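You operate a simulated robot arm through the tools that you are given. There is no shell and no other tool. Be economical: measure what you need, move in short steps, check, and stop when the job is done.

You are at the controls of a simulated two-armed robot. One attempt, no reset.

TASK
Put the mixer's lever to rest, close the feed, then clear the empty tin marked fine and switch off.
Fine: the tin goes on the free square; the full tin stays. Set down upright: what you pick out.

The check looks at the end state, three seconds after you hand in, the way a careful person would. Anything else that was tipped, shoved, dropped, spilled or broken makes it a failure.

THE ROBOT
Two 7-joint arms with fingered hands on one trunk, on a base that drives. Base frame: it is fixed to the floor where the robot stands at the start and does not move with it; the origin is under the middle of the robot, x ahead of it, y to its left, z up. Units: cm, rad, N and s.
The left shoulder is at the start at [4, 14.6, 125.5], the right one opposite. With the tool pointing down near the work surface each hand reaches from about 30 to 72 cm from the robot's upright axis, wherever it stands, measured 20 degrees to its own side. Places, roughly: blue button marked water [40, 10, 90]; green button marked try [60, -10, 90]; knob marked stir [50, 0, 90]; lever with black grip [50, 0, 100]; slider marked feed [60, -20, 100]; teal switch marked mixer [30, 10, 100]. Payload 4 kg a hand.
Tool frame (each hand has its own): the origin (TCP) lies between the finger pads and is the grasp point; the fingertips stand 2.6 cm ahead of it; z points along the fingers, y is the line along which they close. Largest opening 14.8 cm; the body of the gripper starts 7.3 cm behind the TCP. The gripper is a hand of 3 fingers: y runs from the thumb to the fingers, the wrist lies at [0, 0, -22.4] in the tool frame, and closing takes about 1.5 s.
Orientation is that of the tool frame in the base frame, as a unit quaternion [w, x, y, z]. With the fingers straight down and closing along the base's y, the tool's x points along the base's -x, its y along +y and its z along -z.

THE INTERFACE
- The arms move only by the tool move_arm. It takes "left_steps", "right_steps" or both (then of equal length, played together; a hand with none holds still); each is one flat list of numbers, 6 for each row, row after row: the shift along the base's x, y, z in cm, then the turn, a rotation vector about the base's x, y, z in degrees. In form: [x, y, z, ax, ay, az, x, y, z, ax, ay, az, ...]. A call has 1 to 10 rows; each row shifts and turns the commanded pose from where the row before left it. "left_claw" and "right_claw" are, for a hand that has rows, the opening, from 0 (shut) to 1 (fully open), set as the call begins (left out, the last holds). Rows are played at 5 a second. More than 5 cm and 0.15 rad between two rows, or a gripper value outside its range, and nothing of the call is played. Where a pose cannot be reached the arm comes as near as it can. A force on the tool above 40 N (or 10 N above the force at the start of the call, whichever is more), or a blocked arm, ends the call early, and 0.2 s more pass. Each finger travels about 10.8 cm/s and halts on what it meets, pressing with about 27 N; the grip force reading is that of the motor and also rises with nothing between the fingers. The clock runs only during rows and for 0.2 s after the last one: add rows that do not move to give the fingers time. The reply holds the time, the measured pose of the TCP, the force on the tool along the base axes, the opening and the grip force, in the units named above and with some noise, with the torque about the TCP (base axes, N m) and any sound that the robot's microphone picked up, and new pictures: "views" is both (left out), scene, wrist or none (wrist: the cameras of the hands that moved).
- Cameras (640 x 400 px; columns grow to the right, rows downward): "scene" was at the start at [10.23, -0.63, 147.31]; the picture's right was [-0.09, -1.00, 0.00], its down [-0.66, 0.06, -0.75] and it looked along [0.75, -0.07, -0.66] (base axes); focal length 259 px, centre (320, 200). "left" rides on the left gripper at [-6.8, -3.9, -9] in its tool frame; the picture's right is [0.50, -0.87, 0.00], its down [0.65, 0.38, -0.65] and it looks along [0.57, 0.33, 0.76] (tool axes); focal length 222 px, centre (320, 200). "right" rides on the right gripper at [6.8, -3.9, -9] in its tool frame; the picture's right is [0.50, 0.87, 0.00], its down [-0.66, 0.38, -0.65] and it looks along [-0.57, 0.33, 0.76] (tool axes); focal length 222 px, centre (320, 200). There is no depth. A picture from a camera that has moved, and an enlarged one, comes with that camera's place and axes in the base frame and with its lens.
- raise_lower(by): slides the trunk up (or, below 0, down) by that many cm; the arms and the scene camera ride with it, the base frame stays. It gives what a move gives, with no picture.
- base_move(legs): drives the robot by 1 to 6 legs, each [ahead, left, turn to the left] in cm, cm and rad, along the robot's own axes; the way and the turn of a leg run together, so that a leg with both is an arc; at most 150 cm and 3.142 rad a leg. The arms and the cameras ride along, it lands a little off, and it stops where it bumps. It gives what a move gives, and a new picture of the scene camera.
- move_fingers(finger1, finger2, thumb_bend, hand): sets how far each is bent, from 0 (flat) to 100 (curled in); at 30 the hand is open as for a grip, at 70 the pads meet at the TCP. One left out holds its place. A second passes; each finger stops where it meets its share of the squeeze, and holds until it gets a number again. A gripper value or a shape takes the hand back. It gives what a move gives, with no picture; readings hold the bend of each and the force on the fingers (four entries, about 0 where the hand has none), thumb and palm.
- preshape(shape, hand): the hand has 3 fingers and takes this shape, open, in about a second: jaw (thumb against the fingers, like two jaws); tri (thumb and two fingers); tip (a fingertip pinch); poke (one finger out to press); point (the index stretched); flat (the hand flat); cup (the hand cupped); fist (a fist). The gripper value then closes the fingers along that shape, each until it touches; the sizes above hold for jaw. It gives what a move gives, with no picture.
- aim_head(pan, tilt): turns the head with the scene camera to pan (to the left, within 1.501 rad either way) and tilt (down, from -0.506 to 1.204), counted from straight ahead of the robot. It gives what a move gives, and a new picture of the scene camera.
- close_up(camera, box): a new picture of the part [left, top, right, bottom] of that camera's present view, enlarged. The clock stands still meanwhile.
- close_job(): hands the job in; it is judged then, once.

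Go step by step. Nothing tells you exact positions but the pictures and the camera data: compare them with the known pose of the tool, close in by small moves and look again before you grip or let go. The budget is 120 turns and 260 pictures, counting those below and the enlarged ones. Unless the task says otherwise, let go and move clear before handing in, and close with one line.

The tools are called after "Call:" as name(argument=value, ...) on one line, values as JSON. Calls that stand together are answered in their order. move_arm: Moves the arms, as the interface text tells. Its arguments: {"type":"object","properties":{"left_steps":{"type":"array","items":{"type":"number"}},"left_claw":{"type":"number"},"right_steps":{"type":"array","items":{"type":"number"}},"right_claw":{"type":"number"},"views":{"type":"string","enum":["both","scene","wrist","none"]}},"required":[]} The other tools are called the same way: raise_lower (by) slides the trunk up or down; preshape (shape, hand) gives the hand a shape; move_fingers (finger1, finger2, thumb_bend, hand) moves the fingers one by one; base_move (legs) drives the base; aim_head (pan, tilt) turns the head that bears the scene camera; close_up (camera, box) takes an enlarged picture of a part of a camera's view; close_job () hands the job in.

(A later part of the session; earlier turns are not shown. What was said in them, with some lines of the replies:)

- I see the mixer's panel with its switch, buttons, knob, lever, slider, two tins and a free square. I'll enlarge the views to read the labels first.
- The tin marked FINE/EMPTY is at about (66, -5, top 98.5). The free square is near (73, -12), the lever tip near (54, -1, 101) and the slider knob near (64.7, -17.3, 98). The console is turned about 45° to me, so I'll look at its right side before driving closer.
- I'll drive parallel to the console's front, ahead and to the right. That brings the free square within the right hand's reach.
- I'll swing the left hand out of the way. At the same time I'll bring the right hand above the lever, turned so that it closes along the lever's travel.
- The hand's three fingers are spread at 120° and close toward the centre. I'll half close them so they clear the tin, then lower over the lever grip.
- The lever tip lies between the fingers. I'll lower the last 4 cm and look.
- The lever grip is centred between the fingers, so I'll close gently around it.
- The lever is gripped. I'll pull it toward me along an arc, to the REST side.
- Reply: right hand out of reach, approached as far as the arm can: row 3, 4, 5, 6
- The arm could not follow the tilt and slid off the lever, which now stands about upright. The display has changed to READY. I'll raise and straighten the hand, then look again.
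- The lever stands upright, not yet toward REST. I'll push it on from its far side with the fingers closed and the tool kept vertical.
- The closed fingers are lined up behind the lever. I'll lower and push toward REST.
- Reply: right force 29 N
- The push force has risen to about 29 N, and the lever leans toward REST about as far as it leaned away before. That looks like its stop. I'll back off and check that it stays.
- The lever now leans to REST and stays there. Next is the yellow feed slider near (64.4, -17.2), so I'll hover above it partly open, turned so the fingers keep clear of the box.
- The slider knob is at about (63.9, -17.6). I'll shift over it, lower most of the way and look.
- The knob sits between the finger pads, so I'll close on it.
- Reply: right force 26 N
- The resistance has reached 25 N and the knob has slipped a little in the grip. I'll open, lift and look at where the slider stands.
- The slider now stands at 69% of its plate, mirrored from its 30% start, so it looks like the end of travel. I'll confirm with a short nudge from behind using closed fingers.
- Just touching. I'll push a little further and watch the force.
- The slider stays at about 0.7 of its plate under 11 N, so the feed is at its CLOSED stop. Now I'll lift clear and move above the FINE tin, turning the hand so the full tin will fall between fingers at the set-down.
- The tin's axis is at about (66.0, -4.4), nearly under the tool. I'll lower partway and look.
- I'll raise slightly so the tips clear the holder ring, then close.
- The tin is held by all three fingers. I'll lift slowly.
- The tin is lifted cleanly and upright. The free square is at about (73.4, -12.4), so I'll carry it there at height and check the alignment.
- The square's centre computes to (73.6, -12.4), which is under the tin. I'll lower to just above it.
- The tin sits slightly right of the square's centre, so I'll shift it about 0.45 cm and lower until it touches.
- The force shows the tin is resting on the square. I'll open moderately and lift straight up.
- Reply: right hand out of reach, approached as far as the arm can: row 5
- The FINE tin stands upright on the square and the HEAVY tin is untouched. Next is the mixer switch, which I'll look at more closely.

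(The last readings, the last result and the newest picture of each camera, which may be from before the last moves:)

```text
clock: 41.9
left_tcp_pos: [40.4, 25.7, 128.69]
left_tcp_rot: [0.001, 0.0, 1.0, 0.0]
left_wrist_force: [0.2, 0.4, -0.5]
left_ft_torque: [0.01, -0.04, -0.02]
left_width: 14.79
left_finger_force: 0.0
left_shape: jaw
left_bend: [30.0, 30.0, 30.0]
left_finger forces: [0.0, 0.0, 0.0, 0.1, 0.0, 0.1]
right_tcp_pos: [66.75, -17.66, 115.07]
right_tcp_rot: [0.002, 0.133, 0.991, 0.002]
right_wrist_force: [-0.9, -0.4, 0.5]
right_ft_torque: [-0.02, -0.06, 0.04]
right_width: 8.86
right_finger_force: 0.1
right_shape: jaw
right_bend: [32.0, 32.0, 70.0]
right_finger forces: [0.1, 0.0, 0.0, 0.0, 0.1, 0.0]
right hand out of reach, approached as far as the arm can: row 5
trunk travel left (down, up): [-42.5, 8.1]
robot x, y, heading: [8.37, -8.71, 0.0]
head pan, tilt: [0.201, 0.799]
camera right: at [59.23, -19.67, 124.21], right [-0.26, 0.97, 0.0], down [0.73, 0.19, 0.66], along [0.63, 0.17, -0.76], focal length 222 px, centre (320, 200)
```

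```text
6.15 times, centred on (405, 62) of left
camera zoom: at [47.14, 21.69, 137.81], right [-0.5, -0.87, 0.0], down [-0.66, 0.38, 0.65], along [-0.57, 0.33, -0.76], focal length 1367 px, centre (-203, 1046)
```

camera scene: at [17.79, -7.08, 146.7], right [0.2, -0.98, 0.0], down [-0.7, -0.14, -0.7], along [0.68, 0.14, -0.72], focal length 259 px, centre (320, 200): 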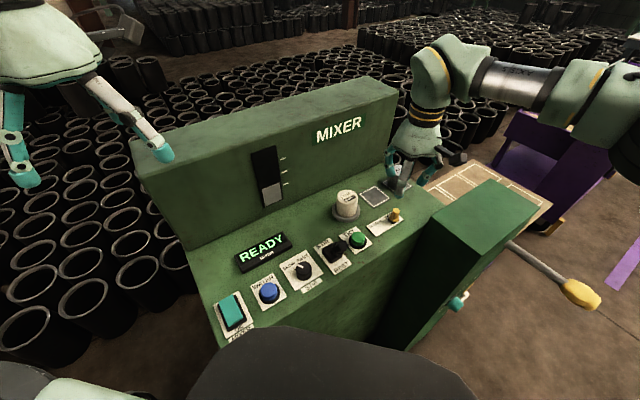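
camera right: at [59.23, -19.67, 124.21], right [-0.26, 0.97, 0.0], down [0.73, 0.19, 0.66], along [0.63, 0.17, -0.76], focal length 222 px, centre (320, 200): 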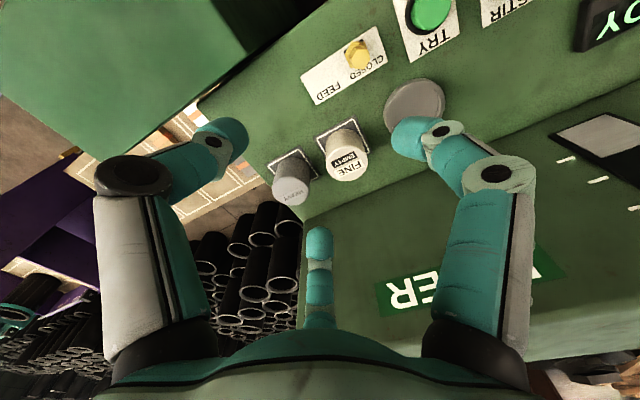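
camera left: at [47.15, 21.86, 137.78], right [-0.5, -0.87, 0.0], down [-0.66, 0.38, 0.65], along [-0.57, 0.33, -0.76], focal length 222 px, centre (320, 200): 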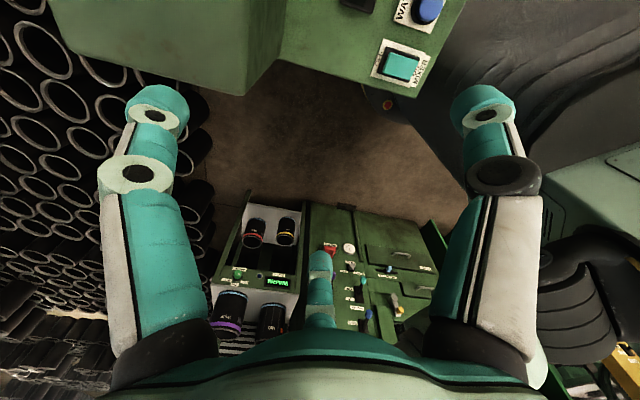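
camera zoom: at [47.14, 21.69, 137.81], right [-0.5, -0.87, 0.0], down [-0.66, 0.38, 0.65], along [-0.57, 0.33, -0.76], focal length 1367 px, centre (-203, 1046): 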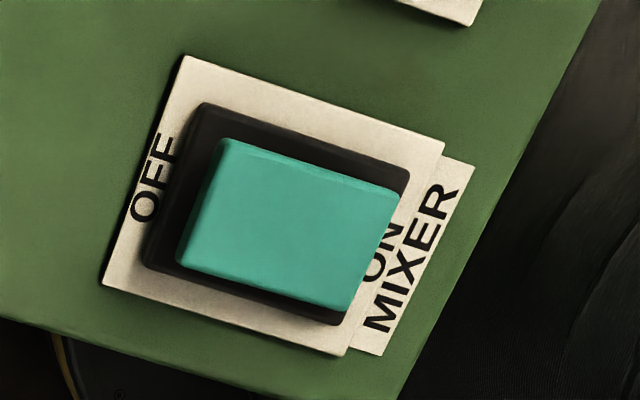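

OFF is at the far end of the rocker, which is the raised end, and ON is the near end. I'll bring the closed left hand above the OFF end at about (35.6, 15.7).

Call:
move_arm(left_steps=[0, 0, 0, 0, 0, 0, 0, 0, 0, 0, 0, 0, -0.8, -1.68, -3.4, 0, 0, 0, -0.8, -1.68, -3.4, 0, 0, 0, -0.8, -1.68, -3.4, 0, 0, 0, -0.8, -1.68, -3.4, 0, 0, 0, -0.8, -1.68, -3.4, 0, 0, 0, -0.8, -1.68, -3.4, 0, 0, 0, 0, 0, 0, 0, 0, 0], left_claw=0.0)

Call:
close_up(camera="scene", box=[180, 240, 300, 350])

```text
clock: 43.9
left_tcp_pos: [38.22, 16.13, 108.78]
left_tcp_rot: [-0.003, 0.0, 1.0, -0.001]
left_wrist_force: [-0.4, -0.1, 0.3]
left_ft_torque: [-0.01, 0.0, 0.01]
left_width: 0.0
left_finger_force: 27.1
left_shape: jaw
left_bend: [70.0, 70.0, 70.0]
left_finger forces: [0.1, 0.0, 0.0, 0.0, 0.0, 0.0]
left hand out of reach, approached as far as the arm can: row 7, 8
right_tcp_pos: [66.78, -17.62, 114.94]
right_tcp_rot: [0.0, 0.13, 0.992, 0.0]
right_wrist_force: [-0.6, -0.1, 0.6]
right_ft_torque: [-0.01, 0.0, 0.02]
right_width: 8.86
right_finger_force: 0.1
right_shape: jaw
right_bend: [32.0, 32.0, 70.0]
right_finger forces: [0.0, 0.1, 0.0, 0.0, 0.0, 0.0]
trunk travel left (down, up): [-42.5, 8.1]
robot x, y, heading: [8.41, -8.76, -0.001]
head pan, tilt: [0.201, 0.799]
camera scene: at [17.75, -7.09, 146.71], right [0.2, -0.98, 0.0], down [-0.7, -0.14, -0.7], along [0.68, 0.14, -0.72], focal length 259 px, centre (320, 200)
camera left: at [44.88, 12.13, 117.89], right [-0.5, -0.87, 0.0], down [-0.65, 0.38, 0.66], along [-0.57, 0.33, -0.76], focal length 222 px, centre (320, 200)
```

scene: 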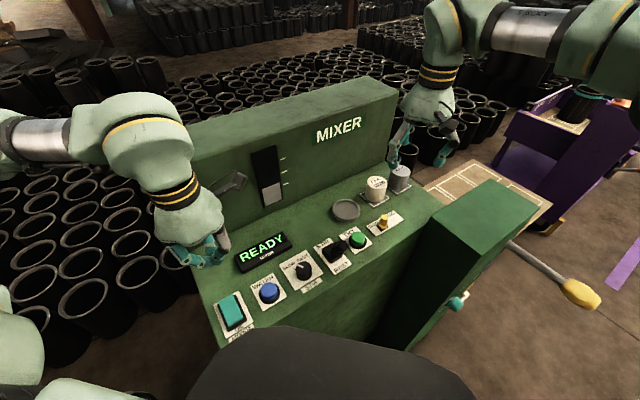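
left: 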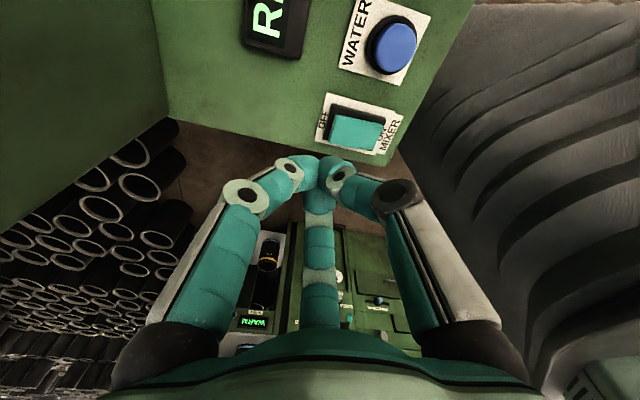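

```text
3.64 times, centred on (240, 295) of scene
camera zoom: at [17.75, -7.09, 146.71], right [0.2, -0.98, 0.0], down [-0.7, -0.14, -0.7], along [0.68, 0.14, -0.72], focal length 943 px, centre (611, -146)
```

zoom: 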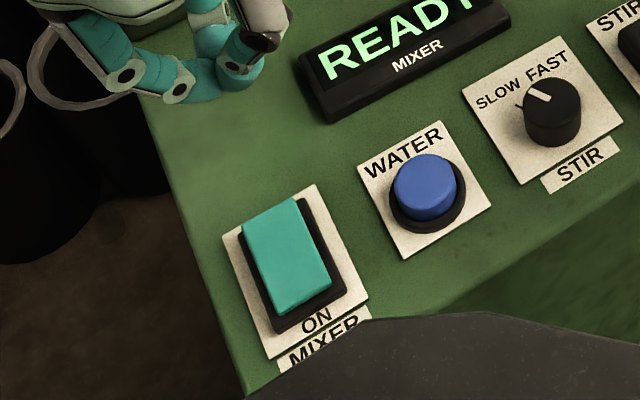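

That is too close for the left arm. I'll drive back along the console's front to near the start.

Call:
base_move(legs=[[-10, 8.5, 0]])

```text
clock: 45.2
left_tcp_pos: [28.64, 24.39, 108.79]
left_tcp_rot: [-0.002, 0.001, 1.0, -0.001]
left_wrist_force: [-0.2, -0.6, -0.1]
left_ft_torque: [0.02, 0.03, -0.04]
left_width: 0.0
left_finger_force: 27.0
left_shape: jaw
left_bend: [70.0, 70.0, 70.0]
left_finger forces: [0.0, 0.0, 0.0, 0.1, 0.0, 0.0]
right_tcp_pos: [57.35, -9.27, 114.94]
right_tcp_rot: [-0.002, 0.131, 0.991, 0.001]
right_wrist_force: [-0.3, -0.2, -0.2]
right_ft_torque: [-0.01, 0.03, 0.01]
right_width: 8.89
right_finger_force: 0.0
right_shape: jaw
right_bend: [32.0, 32.0, 70.0]
right_finger forces: [0.0, 0.0, 0.0, 0.0, 0.1, 0.1]
trunk travel left (down, up): [-42.5, 8.1]
robot x, y, heading: [-1.73, -0.59, -0.0]
head pan, tilt: [0.201, 0.799]
camera scene: at [8.24, 1.12, 146.69], right [0.2, -0.98, 0.0], down [-0.7, -0.14, -0.7], along [0.68, 0.14, -0.72], focal length 259 px, centre (320, 200)
```

scene: 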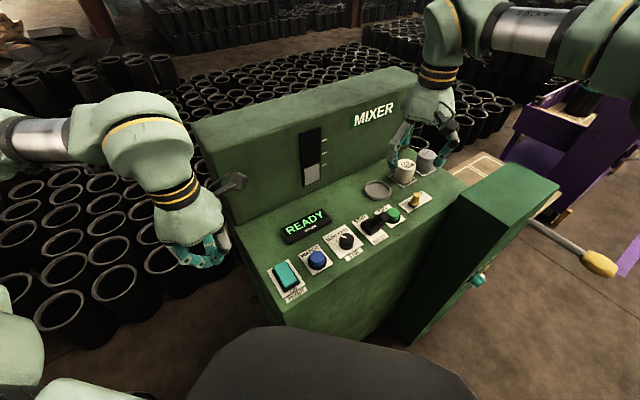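

Call:
move_arm(left_steps=[1.8, -2.15, -0.8, 0, 0, 0, 1.8, -2.15, -0.8, 0, 0, 0, 1.8, -2.15, -0.8, 0, 0, 0, 1.8, -2.15, -0.8, 0, 0, 0, 0, 0, 0, 0, 0, 0], left_claw=0.0, views="wrist")

Call:
close_up(camera="scene", box=[220, 220, 380, 320])

```text
clock: 46.4
left_tcp_pos: [35.6, 15.84, 105.62]
left_tcp_rot: [-0.002, 0.0, 1.0, 0.0]
left_wrist_force: [0.4, 0.0, 0.2]
left_ft_torque: [0.01, 0.02, -0.04]
left_width: 0.0
left_finger_force: 26.3
left_shape: jaw
left_bend: [70.0, 70.0, 70.0]
left_finger forces: [0.0, 0.0, 0.1, 0.0, 0.0, 0.0]
right_tcp_pos: [56.99, -9.27, 115.11]
right_tcp_rot: [0.0, 0.131, 0.991, 0.0]
right_wrist_force: [-0.6, 0.8, 0.0]
right_ft_torque: [0.02, -0.02, 0.01]
right_width: 8.83
right_finger_force: 0.1
right_shape: jaw
right_bend: [32.0, 32.0, 70.0]
right_finger forces: [0.1, 0.0, 0.0, 0.1, 0.0, 0.1]
trunk travel left (down, up): [-42.5, 8.1]
robot x, y, heading: [-1.69, -0.5, -0.004]
head pan, tilt: [0.201, 0.799]
camera left: at [42.34, 11.87, 114.65], right [-0.5, -0.87, 0.0], down [-0.65, 0.38, 0.66], along [-0.57, 0.33, -0.76], focal length 222 px, centre (320, 200)
```

left: 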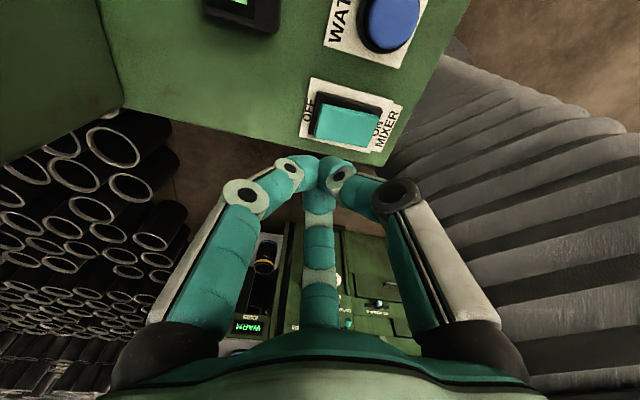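

```text
4.00 times, centred on (300, 270) of scene
camera zoom: at [8.06, 1.29, 146.7], right [0.2, -0.98, 0.0], down [-0.7, -0.14, -0.7], along [0.68, 0.14, -0.72], focal length 1038 px, centre (400, -80)
```

zoom: 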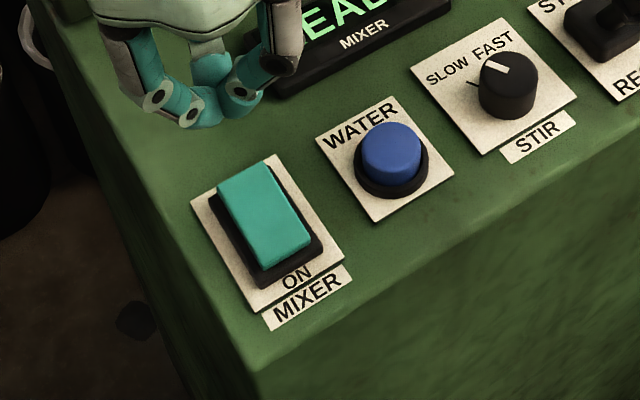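

The raised OFF edge is at (35.6, 15.7). I'll lower until just above it.

Call:
move_arm(left_steps=[-0.1, -0.2, -2.2, 0, 0, 0, -0.1, -0.2, -2.2, 0, 0, 0, 0, 0, -2, 0, 0, 0, 0, 0, 0, 0, 0, 0], views="wrist")

Call:
close_up(camera="scene", box=[220, 220, 380, 320])

```text
clock: 47.4
left_tcp_pos: [35.46, 15.23, 99.08]
left_tcp_rot: [-0.002, 0.0, 1.0, -0.001]
left_wrist_force: [-0.1, -0.7, -0.3]
left_ft_torque: [-0.01, -0.01, 0.0]
left_width: 0.0
left_finger_force: 27.1
left_shape: jaw
left_bend: [70.0, 70.0, 70.0]
left_finger forces: [0.1, 0.0, 0.0, 0.0, 0.1, 0.0]
right_tcp_pos: [57.13, -9.25, 114.92]
right_tcp_rot: [-0.001, 0.131, 0.991, 0.0]
right_wrist_force: [1.1, 0.1, 0.2]
right_ft_torque: [0.0, 0.0, 0.02]
right_width: 8.83
right_finger_force: 0.0
right_shape: jaw
right_bend: [32.0, 32.0, 70.0]
right_finger forces: [0.1, 0.0, 0.1, 0.0, 0.0, 0.0]
trunk travel left (down, up): [-42.5, 8.1]
robot x, y, heading: [-1.55, -0.43, 0.002]
head pan, tilt: [0.201, 0.799]
camera left: at [42.21, 11.34, 108.27], right [-0.5, -0.87, 0.0], down [-0.65, 0.38, 0.66], along [-0.57, 0.33, -0.76], focal length 222 px, centre (320, 200)
```

left: 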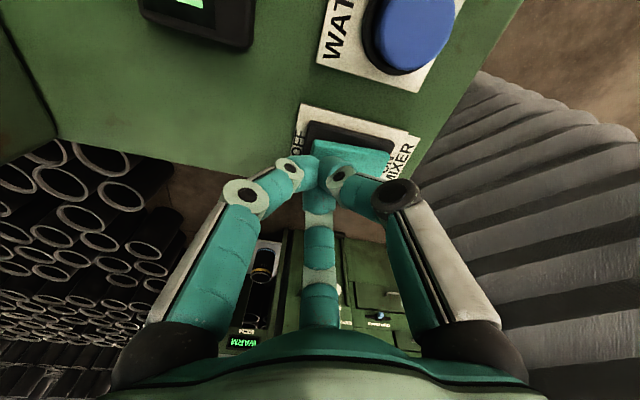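

```text
4.00 times, centred on (300, 270) of scene
camera zoom: at [8.08, 1.25, 146.7], right [0.2, -0.98, 0.0], down [-0.7, -0.14, -0.7], along [0.68, 0.14, -0.72], focal length 1038 px, centre (400, -80)
```

zoom: 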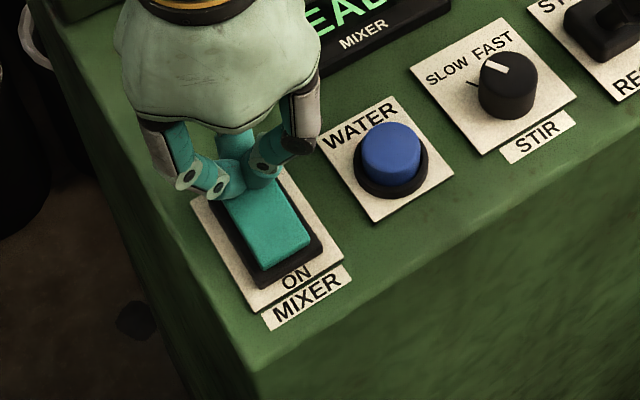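

Well placed over the OFF end. I'll press down in small steps.

Call:
move_arm(left_steps=[0.1, 0.2, -0.5, 0, 0, 0, 0, 0, -0.5, 0, 0, 0, 0, 0, -0.4, 0, 0, 0, 0, 0, -0.3, 0, 0, 0, 0, 0, -0.3, 0, 0, 0, 0, 0, -0.3, 0, 0, 0], views="wrist")

Call:
close_up(camera="scene", box=[220, 200, 380, 320])

```text
clock: 48.5
left_tcp_pos: [35.75, 15.48, 98.19]
left_tcp_rot: [0.004, 0.001, 1.0, -0.003]
left_wrist_force: [-4.4, 1.4, 23.8]
left_ft_torque: [-0.06, 0.27, 0.0]
left_width: 0.01
left_finger_force: 26.8
left_shape: jaw
left_bend: [70.0, 70.0, 70.0]
left_finger forces: [0.0, 0.0, 0.1, 0.1, 0.0, 0.1]
right_tcp_pos: [57.05, -9.18, 115.03]
right_tcp_rot: [-0.001, 0.133, 0.991, 0.0]
right_wrist_force: [0.7, 0.3, 0.3]
right_ft_torque: [-0.03, -0.02, -0.01]
right_width: 8.84
right_finger_force: 0.0
right_shape: jaw
right_bend: [32.0, 32.0, 70.0]
right_finger forces: [0.1, 0.0, 0.0, 0.1, 0.0, 0.0]
trunk travel left (down, up): [-42.5, 8.1]
robot x, y, heading: [-1.64, -0.61, -0.002]
head pan, tilt: [0.201, 0.799]
stopped in row 5 (left hand): the force on the tool passed its limit at 44 N (the readings are from after the stop); the commanded pose is now the measured one
camera left: at [42.37, 11.59, 107.21], right [-0.5, -0.87, 0.0], down [-0.66, 0.38, 0.65], along [-0.56, 0.32, -0.76], focal length 222 px, centre (320, 200)
```

left: 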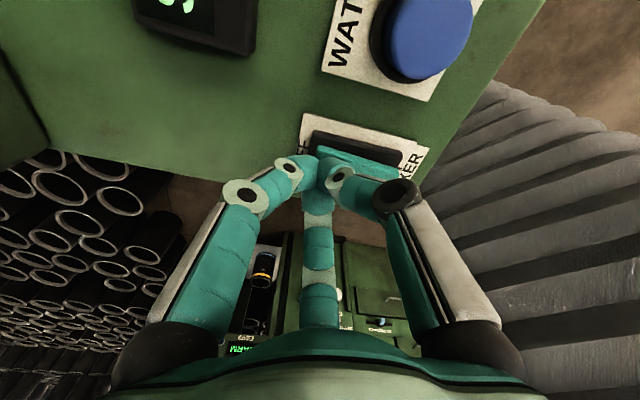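

```text
3.33 times, centred on (300, 260) of scene
camera zoom: at [7.89, 1.28, 146.71], right [0.2, -0.98, 0.0], down [-0.7, -0.14, -0.7], along [0.68, 0.14, -0.72], focal length 865 px, centre (387, 0)
```

zoom: 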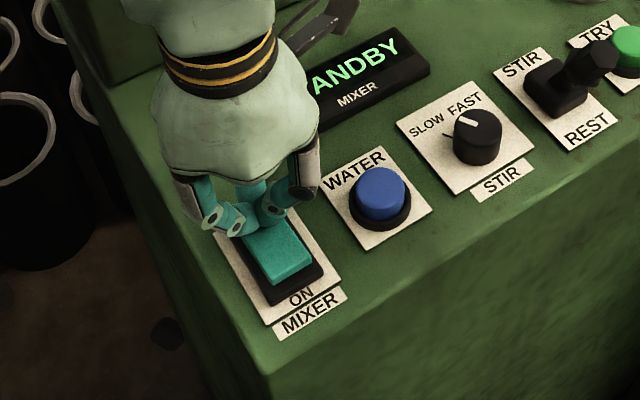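

The rocker has flipped and the display now reads STANDBY. I'll raise both hands clear and do a final check.

Call:
move_arm(left_steps=[0, 0, 3, 0, 0, 0, 0, 0, 4, 0, 0, 0, 0, 0, 4, 0, 0, 0, 0, 1, 4, 0, 0, 0, 0, 2, 4, 0, 0, 0, 0, 2, 2, 0, 0, 0, 0, 3, 0, 0, 0, 0, 0, 3, 0, 0, 0, 0], right_steps=[0, 0, 1, 0, 0, 0, 0, 0, 2, 0, 0, 0, 0, 0, 2, 0, 0, 0, 0, -2, 2, 0, 0, 0, 0, -3, 1, 0, 0, 0, 0, -4, 0, 0, 0, 0, 0, -4, 0, 0, 0, 0, 0, -4, 0, 0, 0, 0])

Call:
close_up(camera="scene", box=[250, 220, 410, 320])

Call:
close_up(camera="scene", box=[340, 130, 460, 240])

```text
clock: 50.3
left_tcp_pos: [35.57, 26.6, 118.98]
left_tcp_rot: [0.004, 0.002, 1.0, -0.002]
left_wrist_force: [0.3, -1.0, 0.5]
left_ft_torque: [-0.01, 0.02, 0.02]
left_width: 0.0
left_finger_force: 27.0
left_shape: jaw
left_bend: [70.0, 70.0, 70.0]
left_finger forces: [0.1, 0.0, 0.0, 0.0, 0.0, 0.1]
right_tcp_pos: [56.83, -26.01, 123.19]
right_tcp_rot: [-0.001, 0.131, 0.991, 0.0]
right_wrist_force: [0.7, 0.0, -0.3]
right_ft_torque: [-0.02, -0.01, -0.01]
right_width: 8.85
right_finger_force: 0.1
right_shape: jaw
right_bend: [32.0, 32.0, 70.0]
right_finger forces: [0.0, 0.0, 0.0, 0.1, 0.1, 0.0]
trunk travel left (down, up): [-42.5, 8.1]
robot x, y, heading: [-1.74, -0.58, -0.0]
head pan, tilt: [0.201, 0.799]
camera scene: at [7.92, 1.28, 146.71], right [0.2, -0.98, 0.0], down [-0.7, -0.14, -0.7], along [0.68, 0.14, -0.72], focal length 259 px, centre (320, 200)
camera right: at [49.34, -27.96, 132.31], right [-0.26, 0.97, 0.0], down [0.73, 0.2, 0.65], along [0.63, 0.17, -0.76], focal length 222 px, centre (320, 200)
camera left: at [42.25, 22.65, 128.09], right [-0.5, -0.86, 0.0], down [-0.66, 0.38, 0.65], along [-0.56, 0.32, -0.76], focal length 222 px, centre (320, 200)
```

scene: 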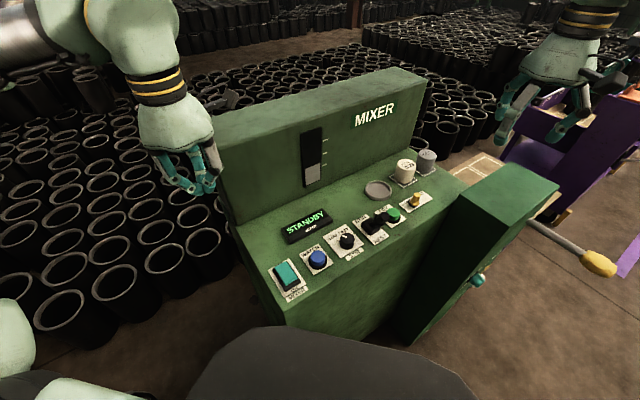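
right: 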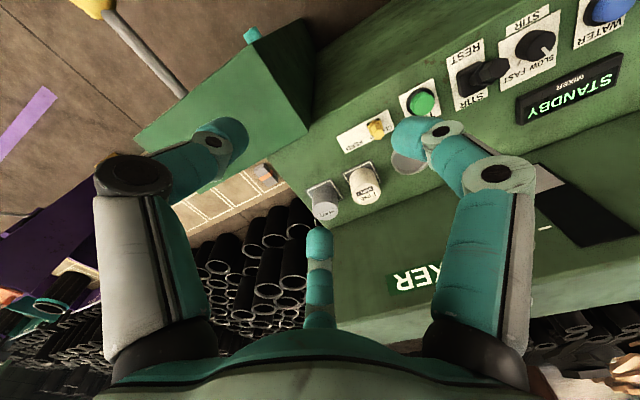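
left: 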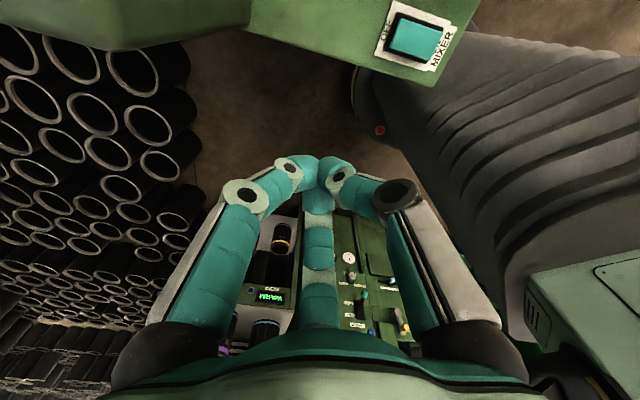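

```text
4.00 times, centred on (330, 270) of scene
camera zoom: at [7.92, 1.28, 146.71], right [0.2, -0.98, 0.0], down [-0.7, -0.14, -0.7], along [0.68, 0.14, -0.72], focal length 1038 px, centre (280, -80)
```

zoom: 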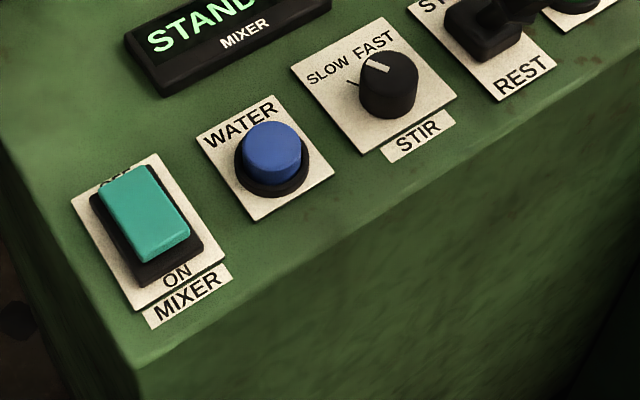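

```text
3.64 times, centred on (400, 185) of scene
camera zoom: at [7.92, 1.28, 146.71], right [0.2, -0.98, 0.0], down [-0.7, -0.14, -0.7], along [0.68, 0.14, -0.72], focal length 943 px, centre (29, 254)
```

zoom: 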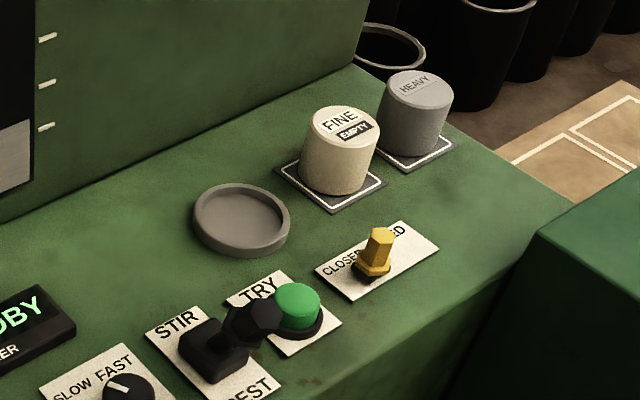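

The lever is at REST, the feed is at CLOSED, the FINE tin is upright on the free square with HEAVY untouched, and the display reads STANDBY. Both hands are clear, so I'll hand in.

Call:
close_job()

```text
The job is handed in.
```

The job is handed in: lever at REST, feed at CLOSED, empty FINE tin upright on the free square, HEAVY left in place, and the mixer switched off (display reads STANDBY).
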